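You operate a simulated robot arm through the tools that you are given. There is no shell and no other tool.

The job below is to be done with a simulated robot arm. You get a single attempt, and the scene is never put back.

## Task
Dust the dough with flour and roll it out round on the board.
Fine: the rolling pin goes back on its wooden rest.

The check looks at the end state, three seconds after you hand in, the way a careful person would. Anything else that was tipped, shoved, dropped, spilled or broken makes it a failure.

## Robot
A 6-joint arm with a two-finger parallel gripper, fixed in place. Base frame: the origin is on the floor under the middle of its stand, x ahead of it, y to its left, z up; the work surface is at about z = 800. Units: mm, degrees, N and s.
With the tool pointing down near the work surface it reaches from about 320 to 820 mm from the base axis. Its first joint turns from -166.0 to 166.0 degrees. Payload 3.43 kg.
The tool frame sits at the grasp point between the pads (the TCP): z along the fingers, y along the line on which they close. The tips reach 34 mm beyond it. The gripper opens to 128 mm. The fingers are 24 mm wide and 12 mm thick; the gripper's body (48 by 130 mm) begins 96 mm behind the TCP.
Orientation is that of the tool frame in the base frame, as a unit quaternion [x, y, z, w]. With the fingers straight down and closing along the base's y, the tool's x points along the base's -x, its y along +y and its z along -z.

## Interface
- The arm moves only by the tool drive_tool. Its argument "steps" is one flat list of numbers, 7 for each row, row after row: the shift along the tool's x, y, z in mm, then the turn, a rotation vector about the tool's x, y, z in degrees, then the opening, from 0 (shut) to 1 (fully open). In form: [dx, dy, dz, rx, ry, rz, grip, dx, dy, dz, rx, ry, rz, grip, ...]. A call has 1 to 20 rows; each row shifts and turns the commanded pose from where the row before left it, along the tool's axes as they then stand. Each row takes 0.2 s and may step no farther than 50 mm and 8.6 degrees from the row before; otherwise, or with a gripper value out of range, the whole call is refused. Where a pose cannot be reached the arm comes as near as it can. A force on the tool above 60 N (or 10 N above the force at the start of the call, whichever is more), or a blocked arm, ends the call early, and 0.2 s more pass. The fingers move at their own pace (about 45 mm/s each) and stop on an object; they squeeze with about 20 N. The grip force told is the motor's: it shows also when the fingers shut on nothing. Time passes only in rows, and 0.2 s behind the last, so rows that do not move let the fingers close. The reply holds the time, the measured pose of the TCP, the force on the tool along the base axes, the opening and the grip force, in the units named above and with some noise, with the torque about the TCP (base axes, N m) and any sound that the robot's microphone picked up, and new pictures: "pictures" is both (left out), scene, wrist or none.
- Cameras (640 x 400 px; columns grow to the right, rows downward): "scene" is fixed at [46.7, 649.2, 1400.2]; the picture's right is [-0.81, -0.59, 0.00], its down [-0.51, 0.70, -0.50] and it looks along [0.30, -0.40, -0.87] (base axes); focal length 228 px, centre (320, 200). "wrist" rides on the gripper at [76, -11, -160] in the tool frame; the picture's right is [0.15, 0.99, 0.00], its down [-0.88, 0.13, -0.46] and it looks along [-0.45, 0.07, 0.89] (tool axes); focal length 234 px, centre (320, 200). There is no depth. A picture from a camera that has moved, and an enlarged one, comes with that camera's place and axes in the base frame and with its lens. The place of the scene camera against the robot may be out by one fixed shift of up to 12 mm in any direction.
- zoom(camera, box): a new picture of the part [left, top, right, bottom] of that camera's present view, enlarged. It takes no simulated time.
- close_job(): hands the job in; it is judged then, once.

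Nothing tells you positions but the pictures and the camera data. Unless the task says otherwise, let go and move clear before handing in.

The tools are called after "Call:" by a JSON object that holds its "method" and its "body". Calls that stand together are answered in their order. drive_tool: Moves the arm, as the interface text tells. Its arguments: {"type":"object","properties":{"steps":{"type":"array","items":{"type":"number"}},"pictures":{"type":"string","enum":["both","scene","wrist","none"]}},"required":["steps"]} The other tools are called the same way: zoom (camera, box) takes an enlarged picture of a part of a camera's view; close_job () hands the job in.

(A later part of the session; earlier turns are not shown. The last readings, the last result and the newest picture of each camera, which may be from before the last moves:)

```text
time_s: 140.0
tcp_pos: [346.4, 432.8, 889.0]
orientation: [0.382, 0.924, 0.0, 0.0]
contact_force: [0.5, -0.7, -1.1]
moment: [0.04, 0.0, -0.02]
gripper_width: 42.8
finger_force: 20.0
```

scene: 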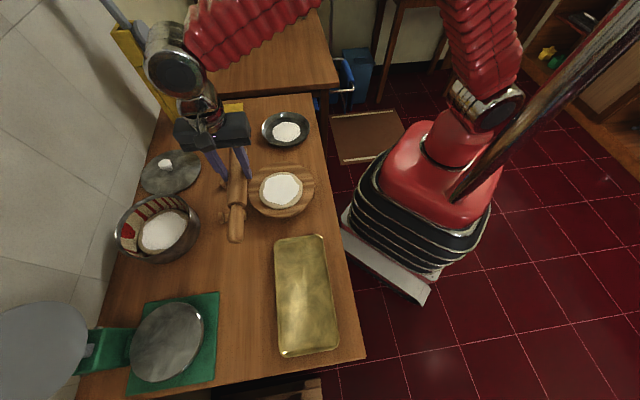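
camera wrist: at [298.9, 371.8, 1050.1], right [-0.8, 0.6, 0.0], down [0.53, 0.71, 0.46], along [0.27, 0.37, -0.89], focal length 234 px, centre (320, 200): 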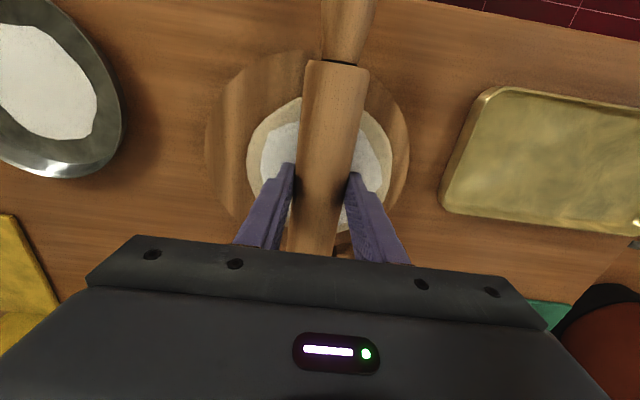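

Barely touching. A bit more press, then roll.

Call:
{"method": "drive_tool", "body": {"steps": [0, 0, 0.5, 0, 0, 0, 0.25, 0, 0, 0.2, 0, 0, 0, 0.25, 0, 6, 0, 0, 0, 0, 0.25, 0, 6, 0, 0, 0, 0, 0.25, 0, 6, 0, 0, 0, 0, 0.25, 0, -6, 0, 0, 0, 0, 0.25, 0, -6, 0, 0, 0, 0, 0.25, 0, -6, 0, 0, 0, 0, 0.25, 0, -6, 0, 0, 0, 0, 0.25, 0, -6, 0, 0, 0, 0, 0.25, 0, -6, 0, 0, 0, 0, 0.25, 0, 6, 0, 0, 0, 0, 0.25, 0, 6, 0, 0, 0, 0, 0.25, 0, 6, 0, 0, 0, 0, 0.25, 0, 0, 0, 0, 0, 0, 0.25], "pictures": "wrist"}}

Call:
{"method": "zoom", "body": {"camera": "wrist", "box": [200, 20, 440, 220]}}

Call:
{"method": "zoom", "body": {"camera": "scene", "box": [230, 135, 340, 225]}}

```text
time_s: 143.2
tcp_pos: [345.5, 431.8, 888.3]
orientation: [0.382, 0.924, 0.0, -0.001]
contact_force: [-1.5, -1.1, 2.3]
moment: [-0.12, 0.06, -0.02]
gripper_width: 42.7
finger_force: 20.6
camera wrist: at [282.8, 477.9, 1048.4], right [0.6, 0.8, 0.0], down [0.71, -0.53, 0.46], along [0.37, -0.27, -0.89], focal length 234 px, centre (320, 200)
```

wrist: 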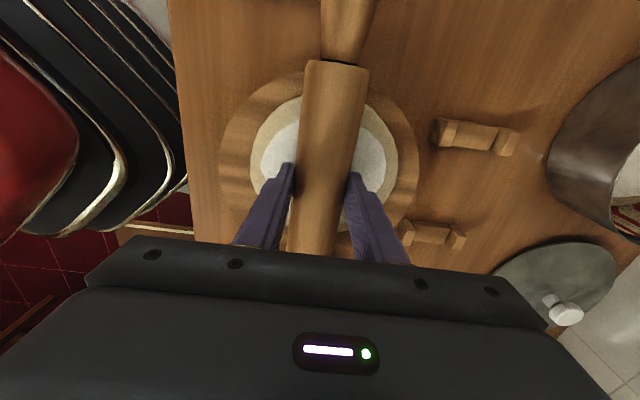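

```text
2.00 times, centred on (320, 120) of wrist
camera zoom: at [282.8, 477.9, 1048.4], right [0.6, 0.8, 0.0], down [0.71, -0.53, 0.46], along [0.37, -0.27, -0.89], focal length 468 px, centre (320, 360)
```

zoom: 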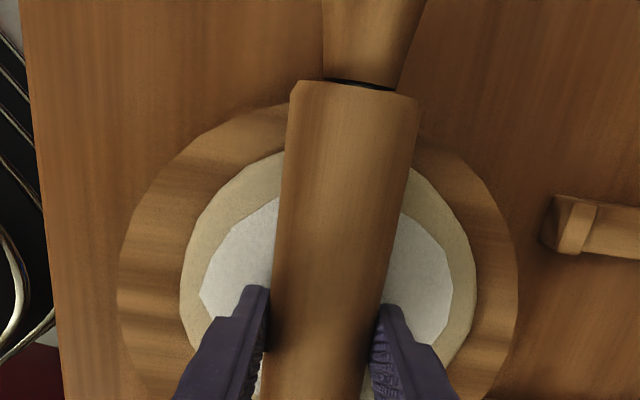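

```text
4.44 times, centred on (285, 180) of scene
camera zoom: at [46.7, 649.2, 1400.2], right [-0.81, -0.59, 0.0], down [-0.51, 0.7, -0.5], along [0.3, -0.4, -0.87], focal length 1014 px, centre (476, 289)
```

zoom: 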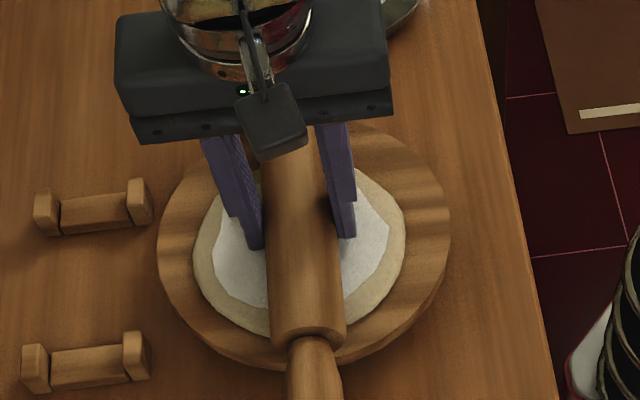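

Only about 5 N here and little change. I press to a firmer level and repeat.

Call:
{"method": "drive_tool", "body": {"steps": [0, 0, 0.5, 0, 0, 0, 0.25, 0, 0, 0.3, 0, 0, 0, 0.25, 0, 0, 0, 0, 0, 0, 0.25], "pictures": "none"}}

```text
time_s: 144.0
tcp_pos: [345.6, 432.4, 888.7]
orientation: [0.383, 0.924, 0.0, 0.0]
contact_force: [-0.3, -1.1, -1.4]
moment: [-0.08, -0.06, -0.04]
gripper_width: 42.7
finger_force: 20.1
```

Call:
{"method": "drive_tool", "body": {"steps": [0, 0, 0.6, 0, 0, 0, 0.25, 0, 0, 0, 0, 0, 0, 0.25], "pictures": "none"}}

Call:
{"method": "zoom", "body": {"camera": "scene", "box": [230, 135, 340, 225]}}

```text
time_s: 144.6
tcp_pos: [345.2, 432.6, 888.0]
orientation: [0.382, 0.924, 0.0, 0.001]
contact_force: [-2.9, -3.0, 10.3]
moment: [-0.21, 0.04, 0.0]
gripper_width: 42.9
finger_force: 20.3
```

```text
4.44 times, centred on (285, 180) of scene
camera zoom: at [46.7, 649.2, 1400.2], right [-0.81, -0.59, 0.0], down [-0.51, 0.7, -0.5], along [0.3, -0.4, -0.87], focal length 1014 px, centre (476, 289)
```

zoom: 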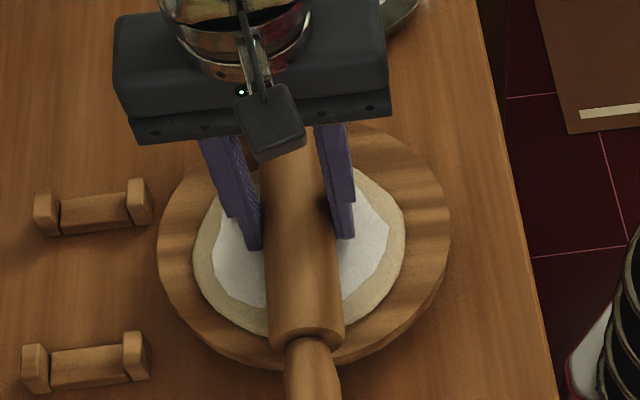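

About 13 N now. Rolling ±18 mm in this direction.

Call:
{"method": "drive_tool", "body": {"steps": [0, 6, 0, 0, 0, 0, 0.25, 0, 6, 0, 0, 0, 0, 0.25, 0, 6, 0, 0, 0, 0, 0.25, 0, -6, 0, 0, 0, 0, 0.25, 0, -6, 0, 0, 0, 0, 0.25, 0, -6, 0, 0, 0, 0, 0.25, 0, -6, 0, 0, 0, 0, 0.25, 0, -6, 0, 0, 0, 0, 0.25, 0, -6, 0, 0, 0, 0, 0.25, 0, 6, 0, 0, 0, 0, 0.25, 0, 6, 0, 0, 0, 0, 0.25, 0, 6, 0, 0, 0, 0, 0.25, 0, 0, 0, 0, 0, 0, 0.25], "pictures": "wrist"}}

Call:
{"method": "zoom", "body": {"camera": "wrist", "box": [200, 20, 440, 220]}}

Call:
{"method": "zoom", "body": {"camera": "scene", "box": [230, 135, 340, 225]}}

```text
time_s: 147.4
tcp_pos: [344.3, 432.6, 887.5]
orientation: [0.383, 0.924, 0.0, 0.0]
contact_force: [-6.2, -7.7, 17.3]
moment: [-0.25, 0.24, 0.01]
gripper_width: 43.0
finger_force: 19.3
camera wrist: at [282.7, 478.5, 1048.0], right [0.6, 0.8, 0.0], down [0.71, -0.53, 0.46], along [0.37, -0.27, -0.89], focal length 234 px, centre (320, 200)
```

wrist: 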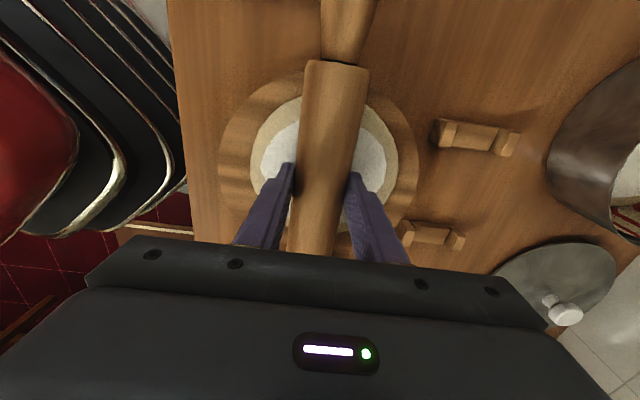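

```text
2.00 times, centred on (320, 120) of wrist
camera zoom: at [282.7, 478.5, 1048.0], right [0.6, 0.8, 0.0], down [0.71, -0.53, 0.46], along [0.37, -0.27, -0.89], focal length 468 px, centre (320, 360)
```

zoom: 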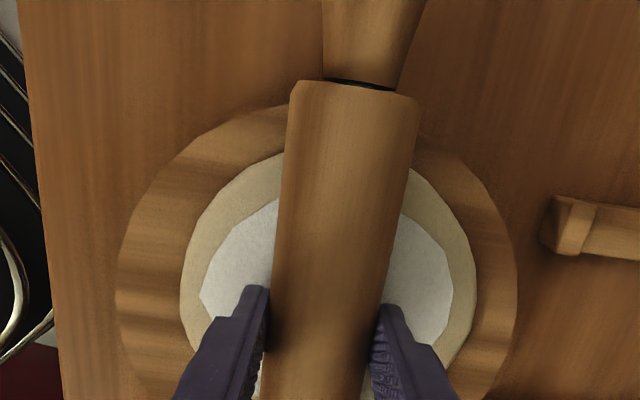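

```text
4.44 times, centred on (285, 180) of scene
camera zoom: at [46.7, 649.2, 1400.2], right [-0.81, -0.59, 0.0], down [-0.51, 0.7, -0.5], along [0.3, -0.4, -0.87], focal length 1014 px, centre (476, 289)
```

zoom: 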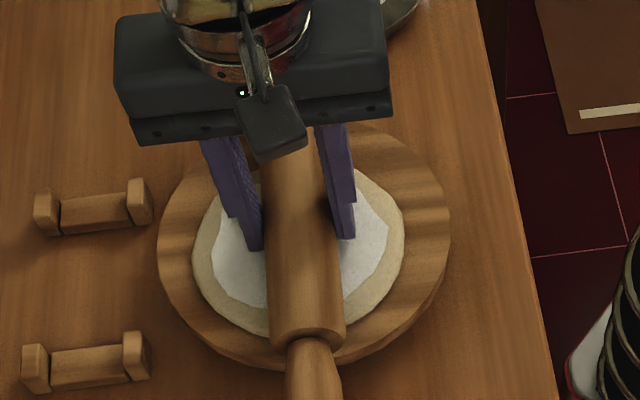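

Still about 135–138 mm, similar to the finished flatbread in the tin. I lift clear and take an unobstructed, careful measurement.

Call:
{"method": "drive_tool", "body": {"steps": [0, 0, -15, 0, 0, 0, 0.25, 0, 0, -30, 0, 0, 0, 0.25, 0, 30, -20, 0, 0, 0, 0.25, 0, 40, 0, 0, 0, 0, 0.25, 0, 40, 0, 0, 0, 0, 0.25, 0, 0, 0, 0, 0, 0, 0.25], "pictures": "both"}}

Call:
{"method": "zoom", "body": {"camera": "wrist", "box": [60, 10, 340, 220]}}

Call:
{"method": "zoom", "body": {"camera": "scene", "box": [230, 145, 340, 235]}}

Call:
{"method": "zoom", "body": {"camera": "wrist", "box": [400, 0, 640, 200]}}

```text
time_s: 148.8
tcp_pos: [422.3, 508.6, 949.9]
orientation: [0.383, 0.924, 0.0, -0.001]
contact_force: [-1.0, 0.1, -2.6]
moment: [-0.02, -0.02, 0.01]
gripper_width: 43.0
finger_force: 20.6
camera wrist: at [360.3, 555.5, 1111.3], right [0.6, 0.8, 0.0], down [0.71, -0.53, 0.46], along [0.37, -0.27, -0.89], focal length 234 px, centre (320, 200)
```

scene: 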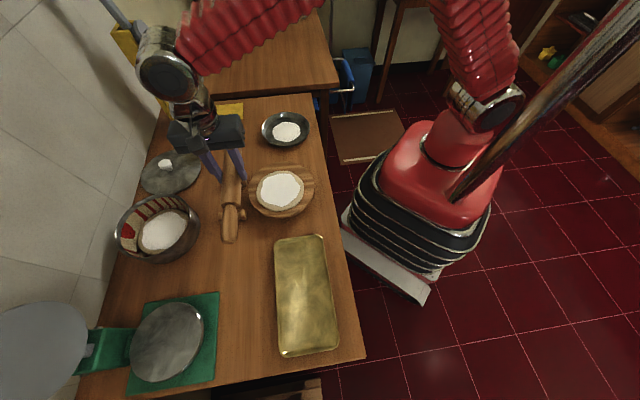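
wrist: 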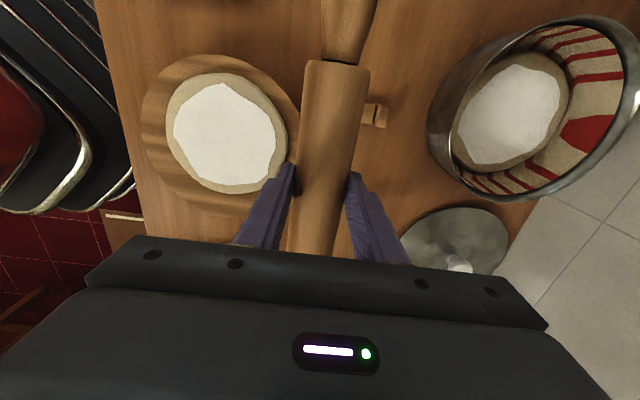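

```text
1.90 times, centred on (200, 115) of wrist
camera zoom: at [360.3, 555.5, 1111.3], right [0.6, 0.8, 0.0], down [0.71, -0.53, 0.46], along [0.37, -0.27, -0.89], focal length 446 px, centre (549, 362)
```

zoom: 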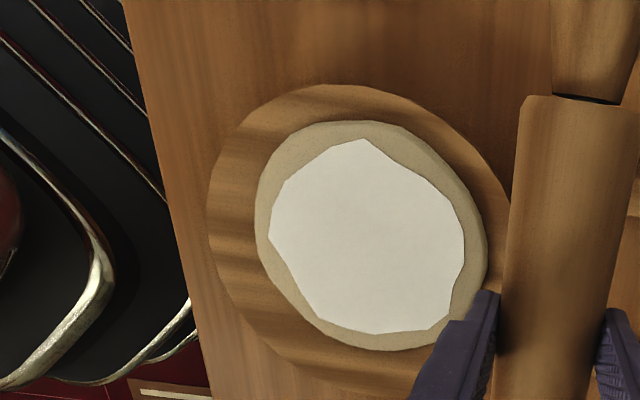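

```text
4.44 times, centred on (285, 190) of scene
camera zoom: at [46.7, 649.2, 1400.2], right [-0.81, -0.59, 0.0], down [-0.51, 0.7, -0.5], along [0.3, -0.4, -0.87], focal length 1014 px, centre (476, 244)
```

zoom: 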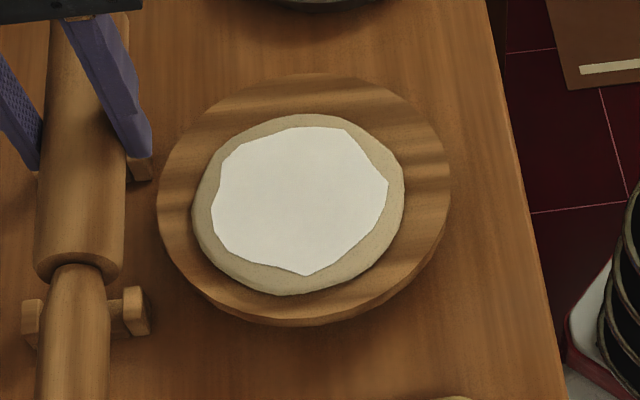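

```text
2.00 times, centred on (520, 100) of wrist
camera zoom: at [360.3, 555.5, 1111.3], right [0.6, 0.8, 0.0], down [0.71, -0.53, 0.46], along [0.37, -0.27, -0.89], focal length 468 px, centre (-80, 400)
```

zoom: 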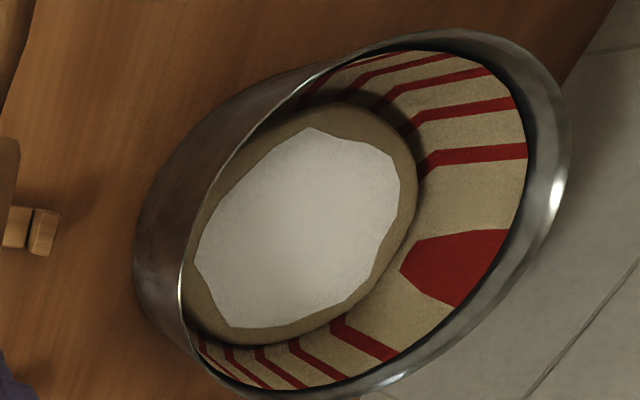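

The disc measures about 136 mm both ways, truly round, fully on the board, and matches the finished flatbread in the tin. The pin has crept up in the fingers again, so I'll set it on its rest and re-grip before one more confirming pass.

Call:
{"method": "drive_tool", "body": {"steps": [-5.2, 17.5, 0, 0, 0, 0, 0.25, -5.3, 17.6, 0, 0, 0, 0, 0.25, 0, 0, 0, 0, 0, 0, 0.25, 0, 0, 30, 0, 0, 0, 0.25, 0, 0, 30, 0, 0, 0, 0.25, 0, 0, 20, 0, 0, 0, 0.25, 0, 0, 10, 0, 0, 0, 0.25, 0, 0, 4, 0, 0, 0, 0.25, 0, 0, 0, 0, 0, 0, 0.25], "pictures": "wrist"}}

Call:
{"method": "zoom", "body": {"camera": "wrist", "box": [220, 20, 420, 260]}}

Call:
{"method": "zoom", "body": {"camera": "scene", "box": [190, 140, 280, 250]}}

```text
time_s: 150.8
tcp_pos: [455.9, 527.5, 857.7]
orientation: [0.383, 0.924, 0.001, 0.001]
contact_force: [-0.8, -0.4, -2.9]
moment: [0.0, 0.03, -0.05]
gripper_width: 42.9
finger_force: 20.0
camera wrist: at [393.1, 574.2, 1018.1], right [0.6, 0.8, 0.0], down [0.71, -0.53, 0.46], along [0.37, -0.27, -0.89], focal length 234 px, centre (320, 200)
```

wrist: 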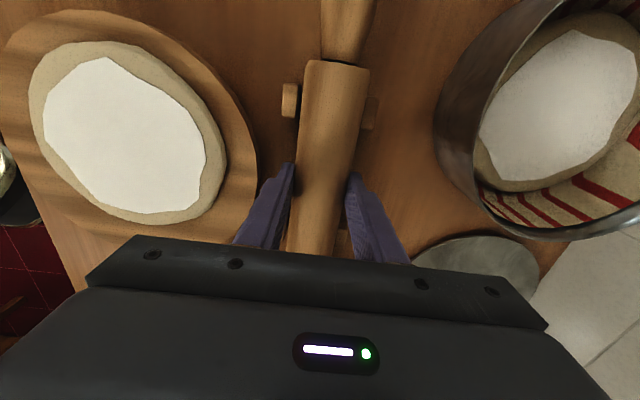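

```text
1.67 times, centred on (320, 140) of wrist
camera zoom: at [393.1, 574.2, 1018.1], right [0.6, 0.8, 0.0], down [0.71, -0.53, 0.46], along [0.37, -0.27, -0.89], focal length 390 px, centre (320, 300)
```

zoom: 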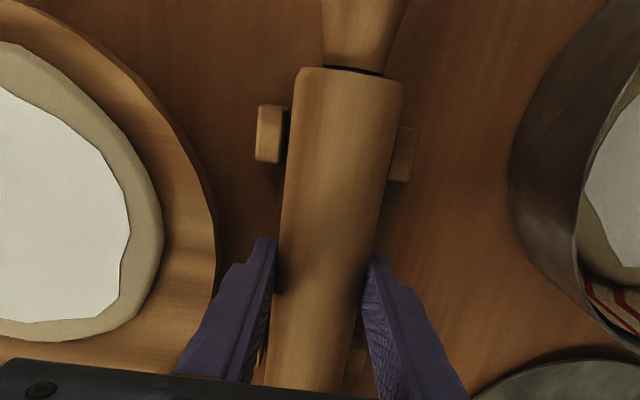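

```text
3.64 times, centred on (235, 195) of scene
camera zoom: at [46.7, 649.2, 1400.2], right [-0.81, -0.59, 0.0], down [-0.51, 0.7, -0.5], along [0.3, -0.4, -0.87], focal length 830 px, centre (629, 218)
```

zoom: 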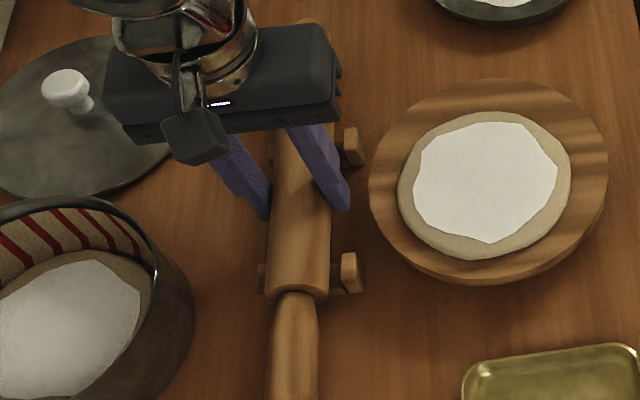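

The pin is about 2–3 mm toward the wall side of centre over the cradle. I correct that and lower gently until it touches.

Call:
{"method": "drive_tool", "body": {"steps": [0, -2.3, 0, 0, 0, 0, 0.25, 0, 0, 2, 0, 0, 0, 0.25, 0, 0, 2, 0, 0, 0, 0.25, 0, 0, 1, 0, 0, 0, 0.25, 0, 0, 0, 0, 0, 0, 0.25], "pictures": "none"}}

```text
time_s: 152.0
tcp_pos: [454.6, 526.1, 854.0]
orientation: [0.383, 0.924, 0.0, 0.001]
contact_force: [0.0, -0.2, -2.0]
moment: [-0.02, 0.02, -0.01]
gripper_width: 43.2
finger_force: 19.8
```

Call:
{"method": "drive_tool", "body": {"steps": [0, 0, 1, 0, 0, 0, 0.25, 0, 0, 1, 0, 0, 0, 0.25, 0, 0, 0, 0, 0, 0, 0.25], "pictures": "none"}}

```text
time_s: 152.8
tcp_pos: [454.9, 526.2, 851.3]
orientation: [0.383, 0.924, 0.0, 0.0]
contact_force: [-0.8, -3.1, 3.1]
moment: [-0.16, 0.02, 0.0]
gripper_width: 43.1
finger_force: 20.3
```

Touching the rest. I lower half a millimetre, open so it settles, and look.

Call:
{"method": "drive_tool", "body": {"steps": [0, 0, 0.4, 0, 0, 0, 0.25, 0, 0, 0, 0, 0, 0, 0.36, 0, 0, 0, 0, 0, 0, 0.42, 0, 0, 0, 0, 0, 0, 0.42], "pictures": "wrist"}}

Call:
{"method": "zoom", "body": {"camera": "wrist", "box": [220, 20, 420, 260]}}

Call:
{"method": "zoom", "body": {"camera": "scene", "box": [190, 140, 280, 250]}}

```text
time_s: 153.8
tcp_pos: [454.1, 526.5, 850.3]
orientation: [0.383, 0.924, 0.0, -0.001]
contact_force: [-0.3, 0.2, 0.4]
moment: [-0.01, 0.01, 0.04]
gripper_width: 53.5
finger_force: 0.0
camera wrist: at [391.9, 572.7, 1011.0], right [0.6, 0.8, 0.0], down [0.71, -0.53, 0.46], along [0.37, -0.27, -0.89], focal length 234 px, centre (320, 200)
```

wrist: 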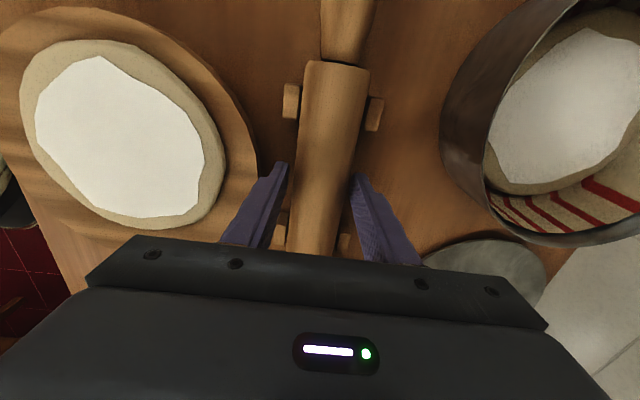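

```text
1.67 times, centred on (320, 140) of wrist
camera zoom: at [391.9, 572.7, 1011.0], right [0.6, 0.8, 0.0], down [0.71, -0.53, 0.46], along [0.37, -0.27, -0.89], focal length 390 px, centre (320, 300)
```

zoom: 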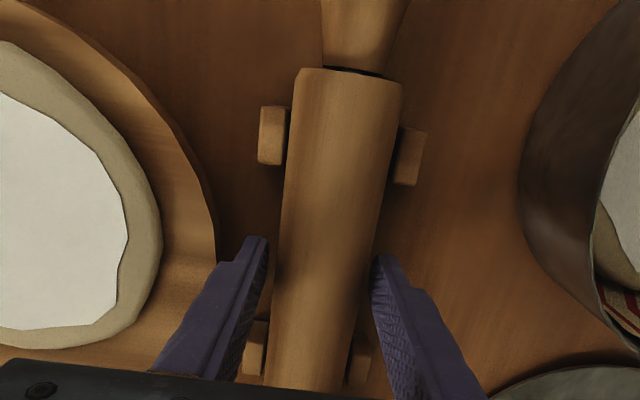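

```text
3.64 times, centred on (235, 195) of scene
camera zoom: at [46.7, 649.2, 1400.2], right [-0.81, -0.59, 0.0], down [-0.51, 0.7, -0.5], along [0.3, -0.4, -0.87], focal length 830 px, centre (629, 218)
```

zoom: 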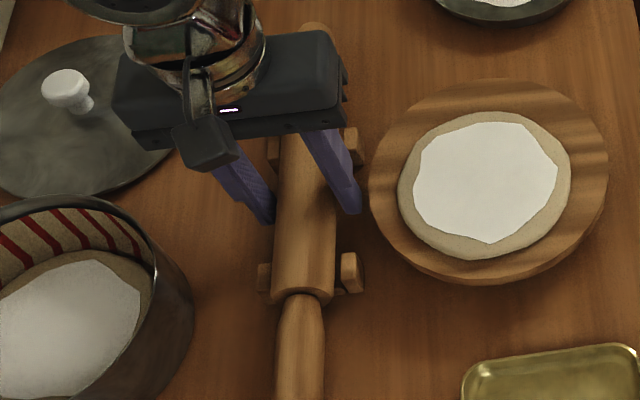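

The pin sits properly in its cradle and the dough looks right. For certainty that it's fully rolled, I'll do one more light confirming pass: raise 7 mm, re-grip, and carry the pin over.

Call:
{"method": "drive_tool", "body": {"steps": [0, 0, -4, 0, 0, 0, 0.42, 0, 0, -3.2, 0, 0, 0, 0.42, 0, 0, 0, 0, 0, 0, 0.42, 0, 0, 0, 0, 0, 0, 0.3, 0, 0, 0, 0, 0, 0, 0.25, 0, 0, 0, 0, 0, 0, 0.25, 0, 0, -10, 0, 0, 0, 0.25, 0, 0, -20, 0, 0, 0, 0.25, 0, 0, -35, 0, 0, 0, 0.25, 0, 0, -35, 0, 0, 0, 0.25, 0, 0, 0, 0, 0, 0, 0.25], "pictures": "wrist"}}

Call:
{"method": "zoom", "body": {"camera": "wrist", "box": [0, 0, 420, 260]}}

```text
time_s: 156.2
tcp_pos: [453.1, 526.3, 960.1]
orientation: [0.382, 0.924, 0.0, 0.0]
contact_force: [0.3, -0.2, -2.6]
moment: [0.03, -0.01, -0.01]
gripper_width: 42.8
finger_force: 20.1
camera wrist: at [389.5, 573.3, 1119.5], right [0.6, 0.8, 0.0], down [0.71, -0.53, 0.46], along [0.37, -0.27, -0.89], focal length 234 px, centre (320, 200)
```

wrist: 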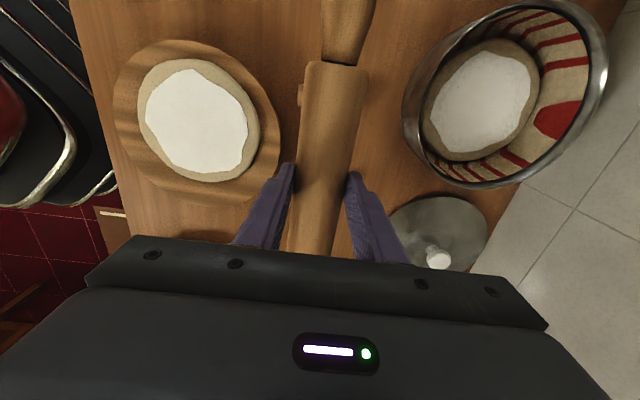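

```text
1.52 times, centred on (210, 130) of wrist
camera zoom: at [389.5, 573.3, 1119.5], right [0.6, 0.8, 0.0], down [0.71, -0.53, 0.46], along [0.37, -0.27, -0.89], focal length 357 px, centre (488, 307)
```

zoom: 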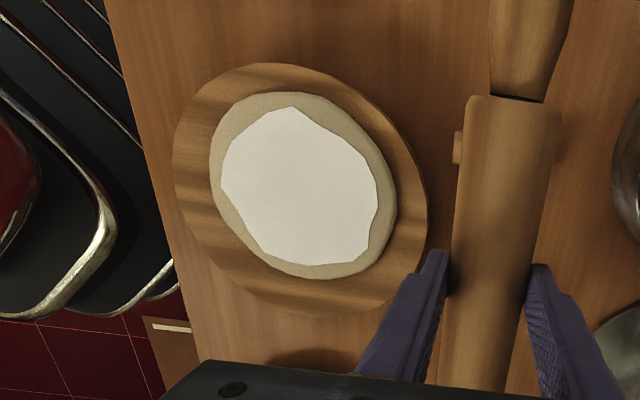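

The disc is 136.5 mm by 136.5 mm and round. Now over to its centre, (344, 436), and down to just above contact.

Call:
{"method": "drive_tool", "body": {"steps": [2.7, -28.3, 0, 0, 0, 0, 0.25, 2.7, -28.3, 0, 0, 0, 0, 0.25, 2.7, -28.3, 0, 0, 0, 0, 0.25, 2.8, -28.3, 0, 0, 0, 0, 0.25, 2.8, -28.2, 0, 0, 0, 0, 0.25, 0, 0, 25, 0, 0, 0, 0.25, 0, 0, 25, 0, 0, 0, 0.25, 0, 0, 12, 0, 0, 0, 0.25, 0, 0, 2, 0, 0, 0, 0.25, 0, 0, 0, 0, 0, 0, 0.25], "pictures": "wrist"}}

Call:
{"method": "zoom", "body": {"camera": "wrist", "box": [200, 20, 440, 220]}}

```text
time_s: 158.4
tcp_pos: [343.9, 435.5, 895.5]
orientation: [0.382, 0.924, 0.0, 0.0]
contact_force: [-0.1, -0.4, -2.7]
moment: [0.0, -0.01, 0.0]
gripper_width: 43.0
finger_force: 20.2
camera wrist: at [281.9, 482.0, 1055.1], right [0.6, 0.8, 0.0], down [0.71, -0.53, 0.46], along [0.37, -0.27, -0.89], focal length 234 px, centre (320, 200)
```

wrist: 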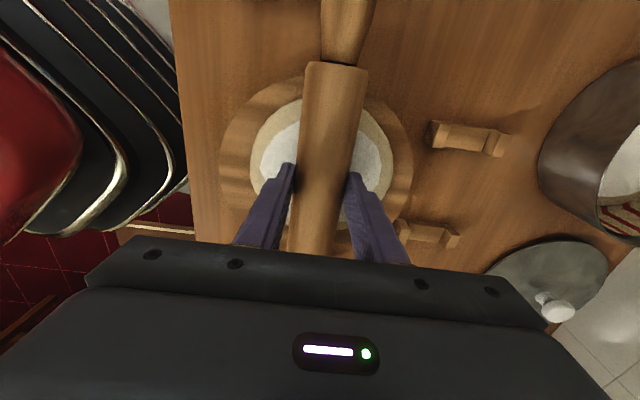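

```text
2.00 times, centred on (320, 120) of wrist
camera zoom: at [281.9, 482.0, 1055.1], right [0.6, 0.8, 0.0], down [0.71, -0.53, 0.46], along [0.37, -0.27, -0.89], focal length 468 px, centre (320, 360)
```

zoom: 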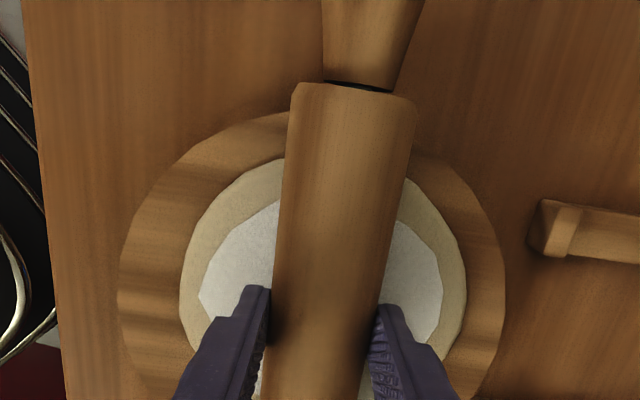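

Call:
{"method": "drive_tool", "body": {"steps": [0, 0, 0.8, 0, 0, 0, 0.25, 0, 0, 0.8, 0, 0, 0, 0.25, 0, 0, 0, 0, 0, 0, 0.25], "pictures": "none"}}

```text
time_s: 159.2
tcp_pos: [344.3, 436.1, 892.9]
orientation: [0.382, 0.924, -0.001, 0.001]
contact_force: [0.3, -1.5, 1.8]
moment: [-0.07, -0.02, -0.02]
gripper_width: 42.9
finger_force: 19.8
```

Light contact (about 4 N). A touch more press, then roll in this direction.

Call:
{"method": "drive_tool", "body": {"steps": [0, 0, 0.4, 0, 0, 0, 0.25, 0, 6, 0, 0, 0, 0, 0.25, 0, 6, 0, 0, 0, 0, 0.25, 0, 6, 0, 0, 0, 0, 0.25, 0, -6, 0, 0, 0, 0, 0.25, 0, -6, 0, 0, 0, 0, 0.25, 0, -6, 0, 0, 0, 0, 0.25, 0, -6, 0, 0, 0, 0, 0.25, 0, -6, 0, 0, 0, 0, 0.25, 0, -6, 0, 0, 0, 0, 0.25, 0, 6, 0, 0, 0, 0, 0.25, 0, 6, 0, 0, 0, 0, 0.25, 0, 6, 0, 0, 0, 0, 0.25, 0, 0, 0, 0, 0, 0, 0.25], "pictures": "wrist"}}

Call:
{"method": "zoom", "body": {"camera": "wrist", "box": [200, 20, 440, 220]}}

Call:
{"method": "zoom", "body": {"camera": "scene", "box": [230, 135, 340, 225]}}

```text
time_s: 162.2
tcp_pos: [345.2, 437.1, 892.3]
orientation: [0.382, 0.924, -0.001, 0.0]
contact_force: [1.2, -0.7, -2.5]
moment: [-0.01, -0.02, 0.05]
gripper_width: 42.9
finger_force: 19.8
camera wrist: at [282.3, 481.7, 1052.2], right [0.6, 0.8, 0.0], down [0.71, -0.53, 0.46], along [0.37, -0.27, -0.89], focal length 234 px, centre (320, 200)
```

wrist: 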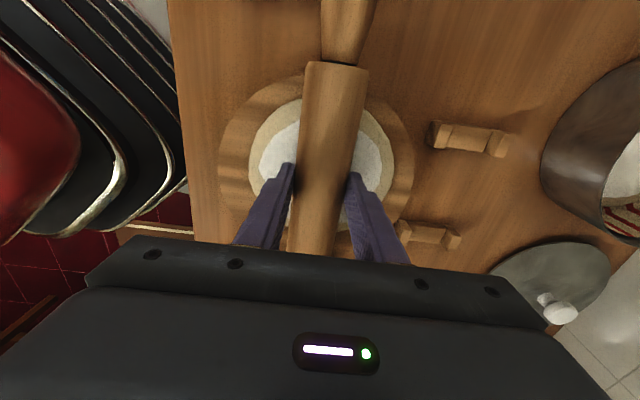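

```text
2.00 times, centred on (320, 120) of wrist
camera zoom: at [282.3, 481.7, 1052.2], right [0.6, 0.8, 0.0], down [0.71, -0.53, 0.46], along [0.37, -0.27, -0.89], focal length 468 px, centre (320, 360)
```

zoom: 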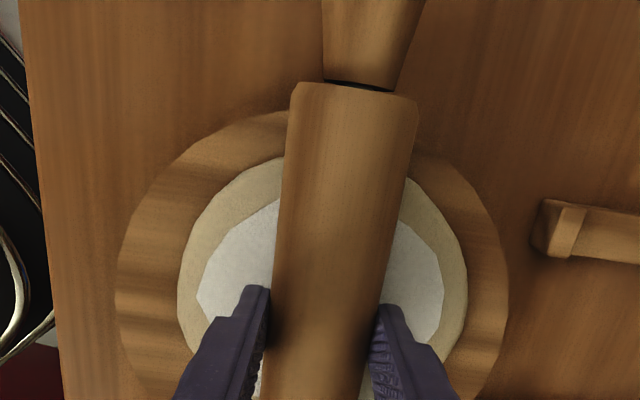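

```text
4.44 times, centred on (285, 180) of scene
camera zoom: at [46.7, 649.2, 1400.2], right [-0.81, -0.59, 0.0], down [-0.51, 0.7, -0.5], along [0.3, -0.4, -0.87], focal length 1014 px, centre (476, 289)
```

zoom: 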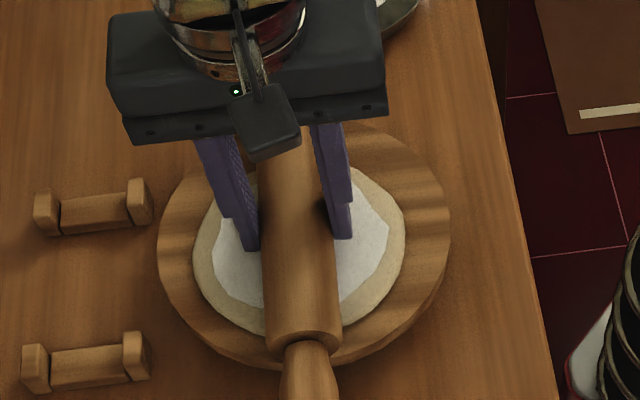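

No visible change at light load. One more set with about 0.8 mm more press.

Call:
{"method": "drive_tool", "body": {"steps": [0, 0, 0.5, 0, 0, 0, 0.25, 0, 0, 0.4, 0, 0, 0, 0.25, 0, 6, 0, 0, 0, 0, 0.25, 0, 6, 0, 0, 0, 0, 0.25, 0, 6, 0, 0, 0, 0, 0.25, 0, -6, 0, 0, 0, 0, 0.25, 0, -6, 0, 0, 0, 0, 0.25, 0, -6, 0, 0, 0, 0, 0.25, 0, -6, 0, 0, 0, 0, 0.25, 0, -6, 0, 0, 0, 0, 0.25, 0, -6, 0, 0, 0, 0, 0.25, 0, 6, 0, 0, 0, 0, 0.25, 0, 6, 0, 0, 0, 0, 0.25, 0, 6, 0, 0, 0, 0, 0.25, 0, 0, 0, 0, 0, 0, 0.25], "pictures": "wrist"}}

Call:
{"method": "zoom", "body": {"camera": "wrist", "box": [200, 20, 440, 220]}}

Call:
{"method": "zoom", "body": {"camera": "scene", "box": [230, 135, 340, 225]}}

```text
time_s: 165.4
tcp_pos: [344.5, 437.0, 889.6]
orientation: [0.383, 0.924, -0.001, 0.0]
contact_force: [-0.5, -1.0, 1.3]
moment: [-0.15, -0.02, -0.04]
gripper_width: 43.0
finger_force: 19.9
camera wrist: at [281.9, 481.9, 1051.3], right [0.6, 0.8, 0.0], down [0.71, -0.53, 0.46], along [0.37, -0.27, -0.89], focal length 234 px, centre (320, 200)
```

wrist: 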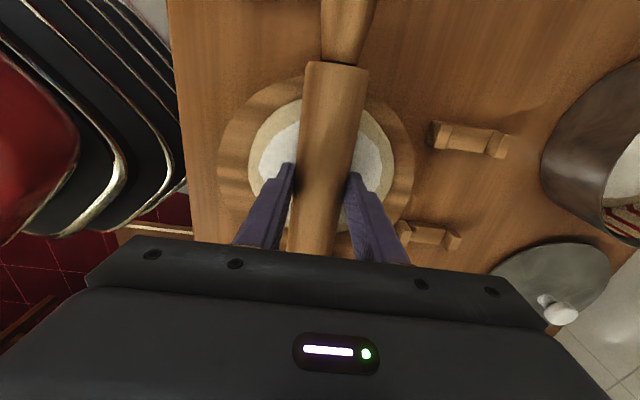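

```text
2.00 times, centred on (320, 120) of wrist
camera zoom: at [281.9, 481.9, 1051.3], right [0.6, 0.8, 0.0], down [0.71, -0.53, 0.46], along [0.37, -0.27, -0.89], focal length 468 px, centre (320, 360)
```

zoom: 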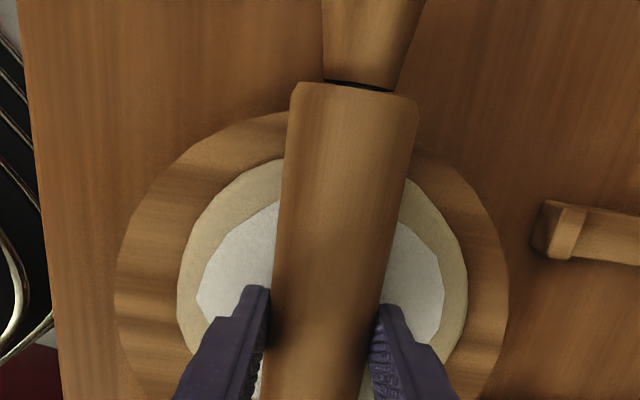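

```text
4.44 times, centred on (285, 180) of scene
camera zoom: at [46.7, 649.2, 1400.2], right [-0.81, -0.59, 0.0], down [-0.51, 0.7, -0.5], along [0.3, -0.4, -0.87], focal length 1014 px, centre (476, 289)
```

zoom: 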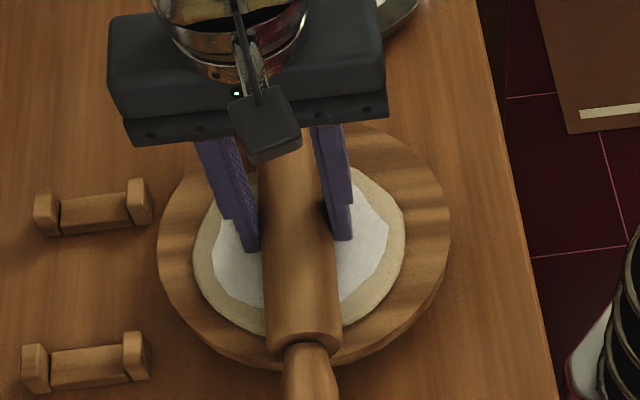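

No further change here. One direction hasn't been rolled yet, so I'll turn 45° the other way and give it a set for evenness.

Call:
{"method": "drive_tool", "body": {"steps": [0, 0, -15, 0, 0, 0, 0.25, 0, 0, -10, 0, 0, 0, 0.25, 0, 0, 0, 0, 0, 7.5, 0.25, 0, 0, 0, 0, 0, 7.5, 0.25, 0, 0, 0, 0, 0, 7.5, 0.25, 0, 0, 0, 0, 0, 7.5, 0.25, 0, 0, 0, 0, 0, 7.5, 0.25, 0, 0, 0, 0, 0, 7.5, 0.25, 0, 0, 15, 0, 0, 0, 0.25, 0, 0, 8, 0, 0, 0, 0.25, 0, 0, 0, 0, 0, 0, 0.25], "pictures": "both"}}

Call:
{"method": "zoom", "body": {"camera": "wrist", "box": [200, 20, 440, 220]}}

Call:
{"method": "zoom", "body": {"camera": "scene", "box": [230, 135, 340, 225]}}

```text
time_s: 167.8
tcp_pos: [344.9, 436.2, 891.3]
orientation: [0.707, 0.707, 0.0, 0.0]
contact_force: [-0.8, -0.3, -2.8]
moment: [0.04, 0.01, 0.0]
gripper_width: 42.8
finger_force: 19.6
camera wrist: at [332.9, 512.1, 1052.1], right [0.99, 0.15, 0.0], down [0.13, -0.88, 0.46], along [0.07, -0.45, -0.89], focal length 234 px, centre (320, 200)
```

scene: 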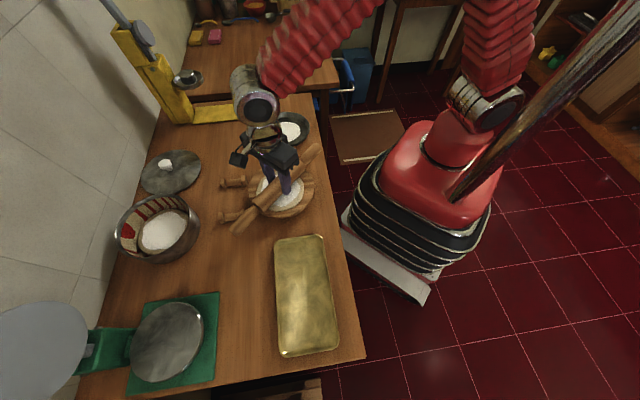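
wrist: 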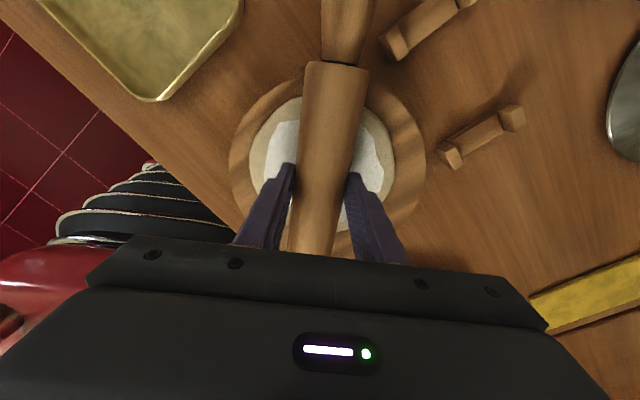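

```text
2.00 times, centred on (320, 120) of wrist
camera zoom: at [332.9, 512.1, 1052.1], right [0.99, 0.15, 0.0], down [0.13, -0.88, 0.46], along [0.07, -0.45, -0.89], focal length 468 px, centre (320, 360)
```

zoom: 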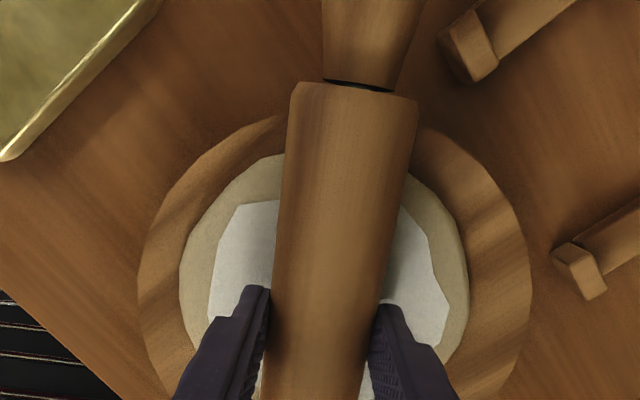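

```text
4.44 times, centred on (285, 180) of scene
camera zoom: at [46.7, 649.2, 1400.2], right [-0.81, -0.59, 0.0], down [-0.51, 0.7, -0.5], along [0.3, -0.4, -0.87], focal length 1014 px, centre (476, 289)
```

zoom: 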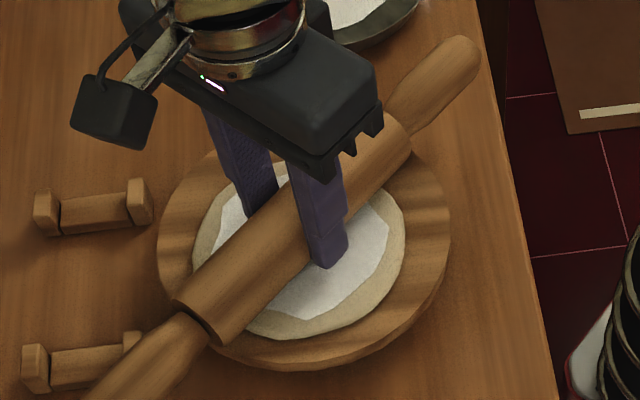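

Reached without trouble, and the rests are clear of the handle. Lowering to contact.

Call:
{"method": "drive_tool", "body": {"steps": [0, 0, 0.8, 0, 0, 0, 0.25, 0, 0, 0.7, 0, 0, 0, 0.25, 0, 0, 0, 0, 0, 0, 0.25], "pictures": "none"}}

```text
time_s: 168.6
tcp_pos: [344.3, 435.8, 891.2]
orientation: [0.707, 0.707, 0.0, 0.0]
contact_force: [-0.3, 0.0, -2.9]
moment: [-0.02, 0.01, -0.01]
gripper_width: 42.9
finger_force: 20.2
```

Call:
{"method": "drive_tool", "body": {"steps": [0, 0, 0.8, 0, 0, 0, 0.25, 0, 0, 0.6, 0, 0, 0, 0.25, 0, 0, 0, 0, 0, 0, 0.25], "pictures": "none"}}

```text
time_s: 169.4
tcp_pos: [344.8, 436.5, 891.0]
orientation: [0.707, 0.707, -0.001, 0.0]
contact_force: [1.0, -4.4, 6.3]
moment: [-0.35, -0.08, 0.01]
gripper_width: 43.1
finger_force: 19.6
```

About 9 N of contact. Rolling ±18 mm in this fresh direction.

Call:
{"method": "drive_tool", "body": {"steps": [0, 6, 0, 0, 0, 0, 0.25, 0, 6, 0, 0, 0, 0, 0.25, 0, 6, 0, 0, 0, 0, 0.25, 0, -6, 0, 0, 0, 0, 0.25, 0, -6, 0, 0, 0, 0, 0.25, 0, -6, 0, 0, 0, 0, 0.25, 0, -6, 0, 0, 0, 0, 0.25, 0, -6, 0, 0, 0, 0, 0.25, 0, -6, 0, 0, 0, 0, 0.25, 0, 6, 0, 0, 0, 0, 0.25, 0, 6, 0, 0, 0, 0, 0.25, 0, 6, 0, 0, 0, 0, 0.25, 0, 0, 0, 0, 0, 0, 0.25], "pictures": "wrist"}}

Call:
{"method": "zoom", "body": {"camera": "wrist", "box": [200, 20, 440, 220]}}

Call:
{"method": "zoom", "body": {"camera": "scene", "box": [230, 135, 340, 225]}}

```text
time_s: 172.2
tcp_pos: [344.2, 437.1, 891.4]
orientation: [0.707, 0.707, 0.0, 0.0]
contact_force: [-5.4, -0.4, 8.7]
moment: [0.12, 0.21, 0.07]
gripper_width: 42.9
finger_force: 19.8
camera wrist: at [332.4, 512.3, 1051.1], right [0.99, 0.15, 0.0], down [0.13, -0.88, 0.46], along [0.07, -0.45, -0.89], focal length 234 px, centre (320, 200)
```

wrist: 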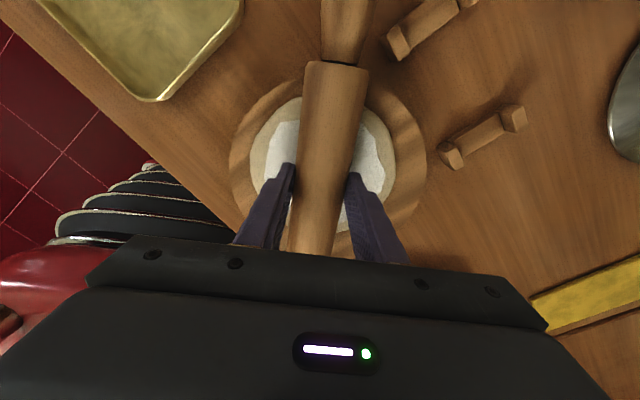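

```text
2.00 times, centred on (320, 120) of wrist
camera zoom: at [332.4, 512.3, 1051.1], right [0.99, 0.15, 0.0], down [0.13, -0.88, 0.46], along [0.07, -0.45, -0.89], focal length 468 px, centre (320, 360)
```

zoom: 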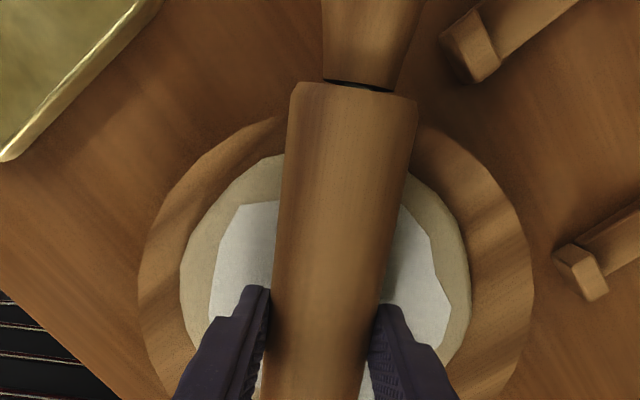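

```text
4.44 times, centred on (285, 180) of scene
camera zoom: at [46.7, 649.2, 1400.2], right [-0.81, -0.59, 0.0], down [-0.51, 0.7, -0.5], along [0.3, -0.4, -0.87], focal length 1014 px, centre (476, 289)
```

zoom: 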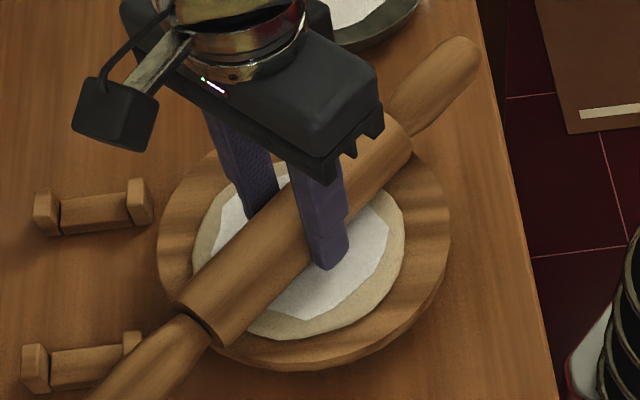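

All four directions are rolled and the disc holds at about 136 mm, so it's fully rolled out. Now the pin goes back: lift, turn to the rest's direction and move over the cradle.

Call:
{"method": "drive_tool", "body": {"steps": [0, 0, -15, 0, 0, 0, 0.25, 0, 0, -25, 0, 0, 0, 0.25, 0, 0, -25, 0, 0, 0, 0.25, 0, 0, 0, 0, 0, -7.5, 0.25, 0, 0, 0, 0, 0, -7.5, 0.25, 0, 0, 0, 0, 0, -7.5, 0.25, 0, 0, 0, 0, 0, -7.5, 0.25, 0, 0, 0, 0, 0, -7.5, 0.25, 0, 0, 0, 0, 0, -7.5, 0.25, -2.9, 28.2, 0, 0, 0, 0, 0.25, -2.9, 28.3, 0, 0, 0, 0, 0.25, -2.9, 28.3, 0, 0, 0, 0, 0.25, -2.9, 28.3, 0, 0, 0, 0, 0.25, -2.8, 28.2, 0, 0, 0, 0, 0.25, 0, 0, 0, 0, 0, 0, 0.25, 0, 0, 0, 0, 0, 0, 0.25], "pictures": "both"}}

Call:
{"method": "zoom", "body": {"camera": "scene", "box": [180, 120, 330, 250]}}

```text
time_s: 175.6
tcp_pos: [454.7, 524.9, 956.5]
orientation: [0.383, 0.924, 0.0, 0.0]
contact_force: [0.2, 0.1, -2.3]
moment: [-0.01, 0.02, 0.01]
gripper_width: 42.9
finger_force: 20.1
camera wrist: at [392.3, 570.1, 1117.0], right [0.6, 0.8, 0.0], down [0.71, -0.53, 0.46], along [0.37, -0.27, -0.89], focal length 234 px, centre (320, 200)
```

scene: 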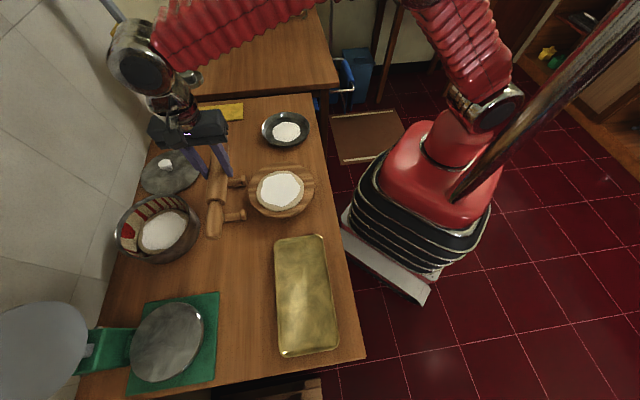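
wrist: 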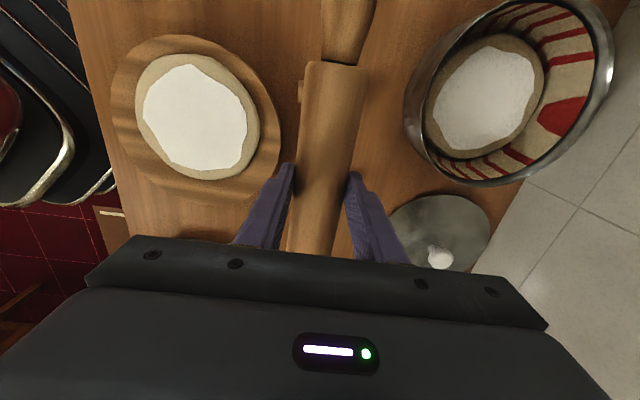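

```text
3.08 times, centred on (255, 185) of scene
camera zoom: at [46.7, 649.2, 1400.2], right [-0.81, -0.59, 0.0], down [-0.51, 0.7, -0.5], along [0.3, -0.4, -0.87], focal length 702 px, centre (520, 246)
```

zoom: 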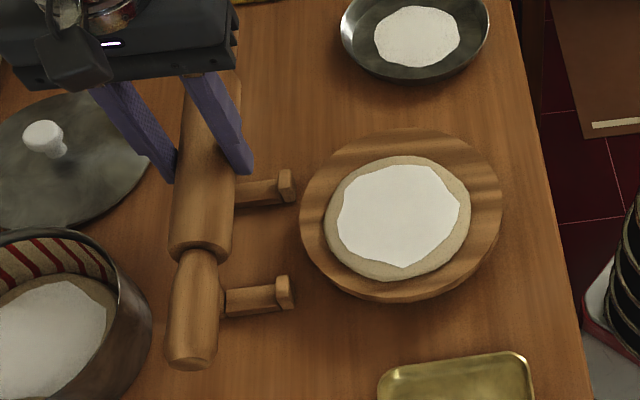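

Nearly above the cradle, about 2 mm short. I correct that while lowering and check the alignment.

Call:
{"method": "drive_tool", "body": {"steps": [1.5, 1.2, 30, 0, 0, 0, 0.25, 0, 0, 30, 0, 0, 0, 0.25, 0, 0, 20, 0, 0, 0, 0.25, 0, 0, 11, 0, 0, 0, 0.25, 0, 0, 0, 0, 0, 0, 0.25], "pictures": "wrist"}}

Call:
{"method": "zoom", "body": {"camera": "wrist", "box": [220, 20, 420, 260]}}

Call:
{"method": "zoom", "body": {"camera": "scene", "box": [190, 140, 280, 250]}}

```text
time_s: 176.8
tcp_pos: [452.9, 527.3, 864.8]
orientation: [0.383, 0.924, 0.0, 0.0]
contact_force: [-0.6, 0.6, -3.4]
moment: [0.0, 0.0, 0.03]
gripper_width: 43.0
finger_force: 19.9
camera wrist: at [390.4, 574.3, 1024.6], right [0.6, 0.8, 0.0], down [0.71, -0.53, 0.46], along [0.37, -0.27, -0.89], focal length 234 px, centre (320, 200)
```

wrist: 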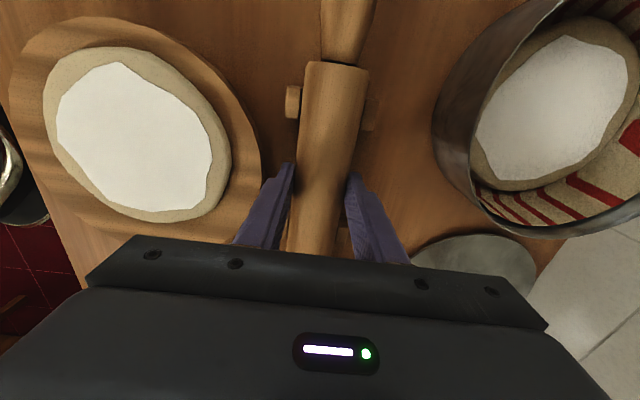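

```text
1.67 times, centred on (320, 140) of wrist
camera zoom: at [390.4, 574.3, 1024.6], right [0.6, 0.8, 0.0], down [0.71, -0.53, 0.46], along [0.37, -0.27, -0.89], focal length 390 px, centre (320, 300)
```

zoom: 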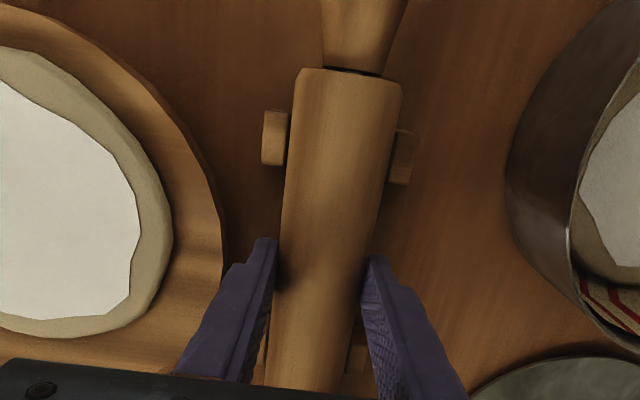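

```text
3.64 times, centred on (235, 195) of scene
camera zoom: at [46.7, 649.2, 1400.2], right [-0.81, -0.59, 0.0], down [-0.51, 0.7, -0.5], along [0.3, -0.4, -0.87], focal length 830 px, centre (629, 218)
```

zoom: 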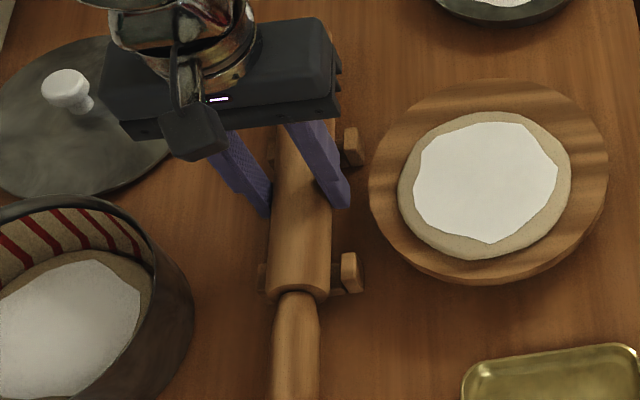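

Aligned between the pegs. Lowering the last few millimetres.

Call:
{"method": "drive_tool", "body": {"steps": [-1.2, 0, 2, 0, 0, 0, 0.25, 0, 0, 2, 0, 0, 0, 0.25, 0, 0, 1, 0, 0, 0, 0.25, 0, 0, 0, 0, 0, 0, 0.25], "pictures": "none"}}

```text
time_s: 177.8
tcp_pos: [454.8, 528.9, 859.2]
orientation: [0.382, 0.924, 0.001, 0.0]
contact_force: [0.2, -0.1, -2.0]
moment: [0.0, 0.01, 0.02]
gripper_width: 42.6
finger_force: 19.9
```

Call:
{"method": "drive_tool", "body": {"steps": [0, 0, 1, 0, 0, 0, 0.25, 0, 0, 1, 0, 0, 0, 0.25, 0, 0, 0, 0, 0, 0, 0.25], "pictures": "none"}}

```text
time_s: 178.6
tcp_pos: [455.5, 526.9, 857.3]
orientation: [0.383, 0.924, 0.0, 0.0]
contact_force: [-0.7, -0.9, -2.5]
moment: [0.0, 0.0, -0.01]
gripper_width: 42.9
finger_force: 19.7
```

Call:
{"method": "drive_tool", "body": {"steps": [0, 0, 1, 0, 0, 0, 0.25, 0, 0, 0, 0, 0, 0, 0.25], "pictures": "none"}}

```text
time_s: 179.2
tcp_pos: [454.3, 527.2, 857.5]
orientation: [0.383, 0.924, 0.0, 0.0]
contact_force: [0.0, 0.1, -2.6]
moment: [0.02, -0.02, 0.01]
gripper_width: 42.7
finger_force: 19.8
```

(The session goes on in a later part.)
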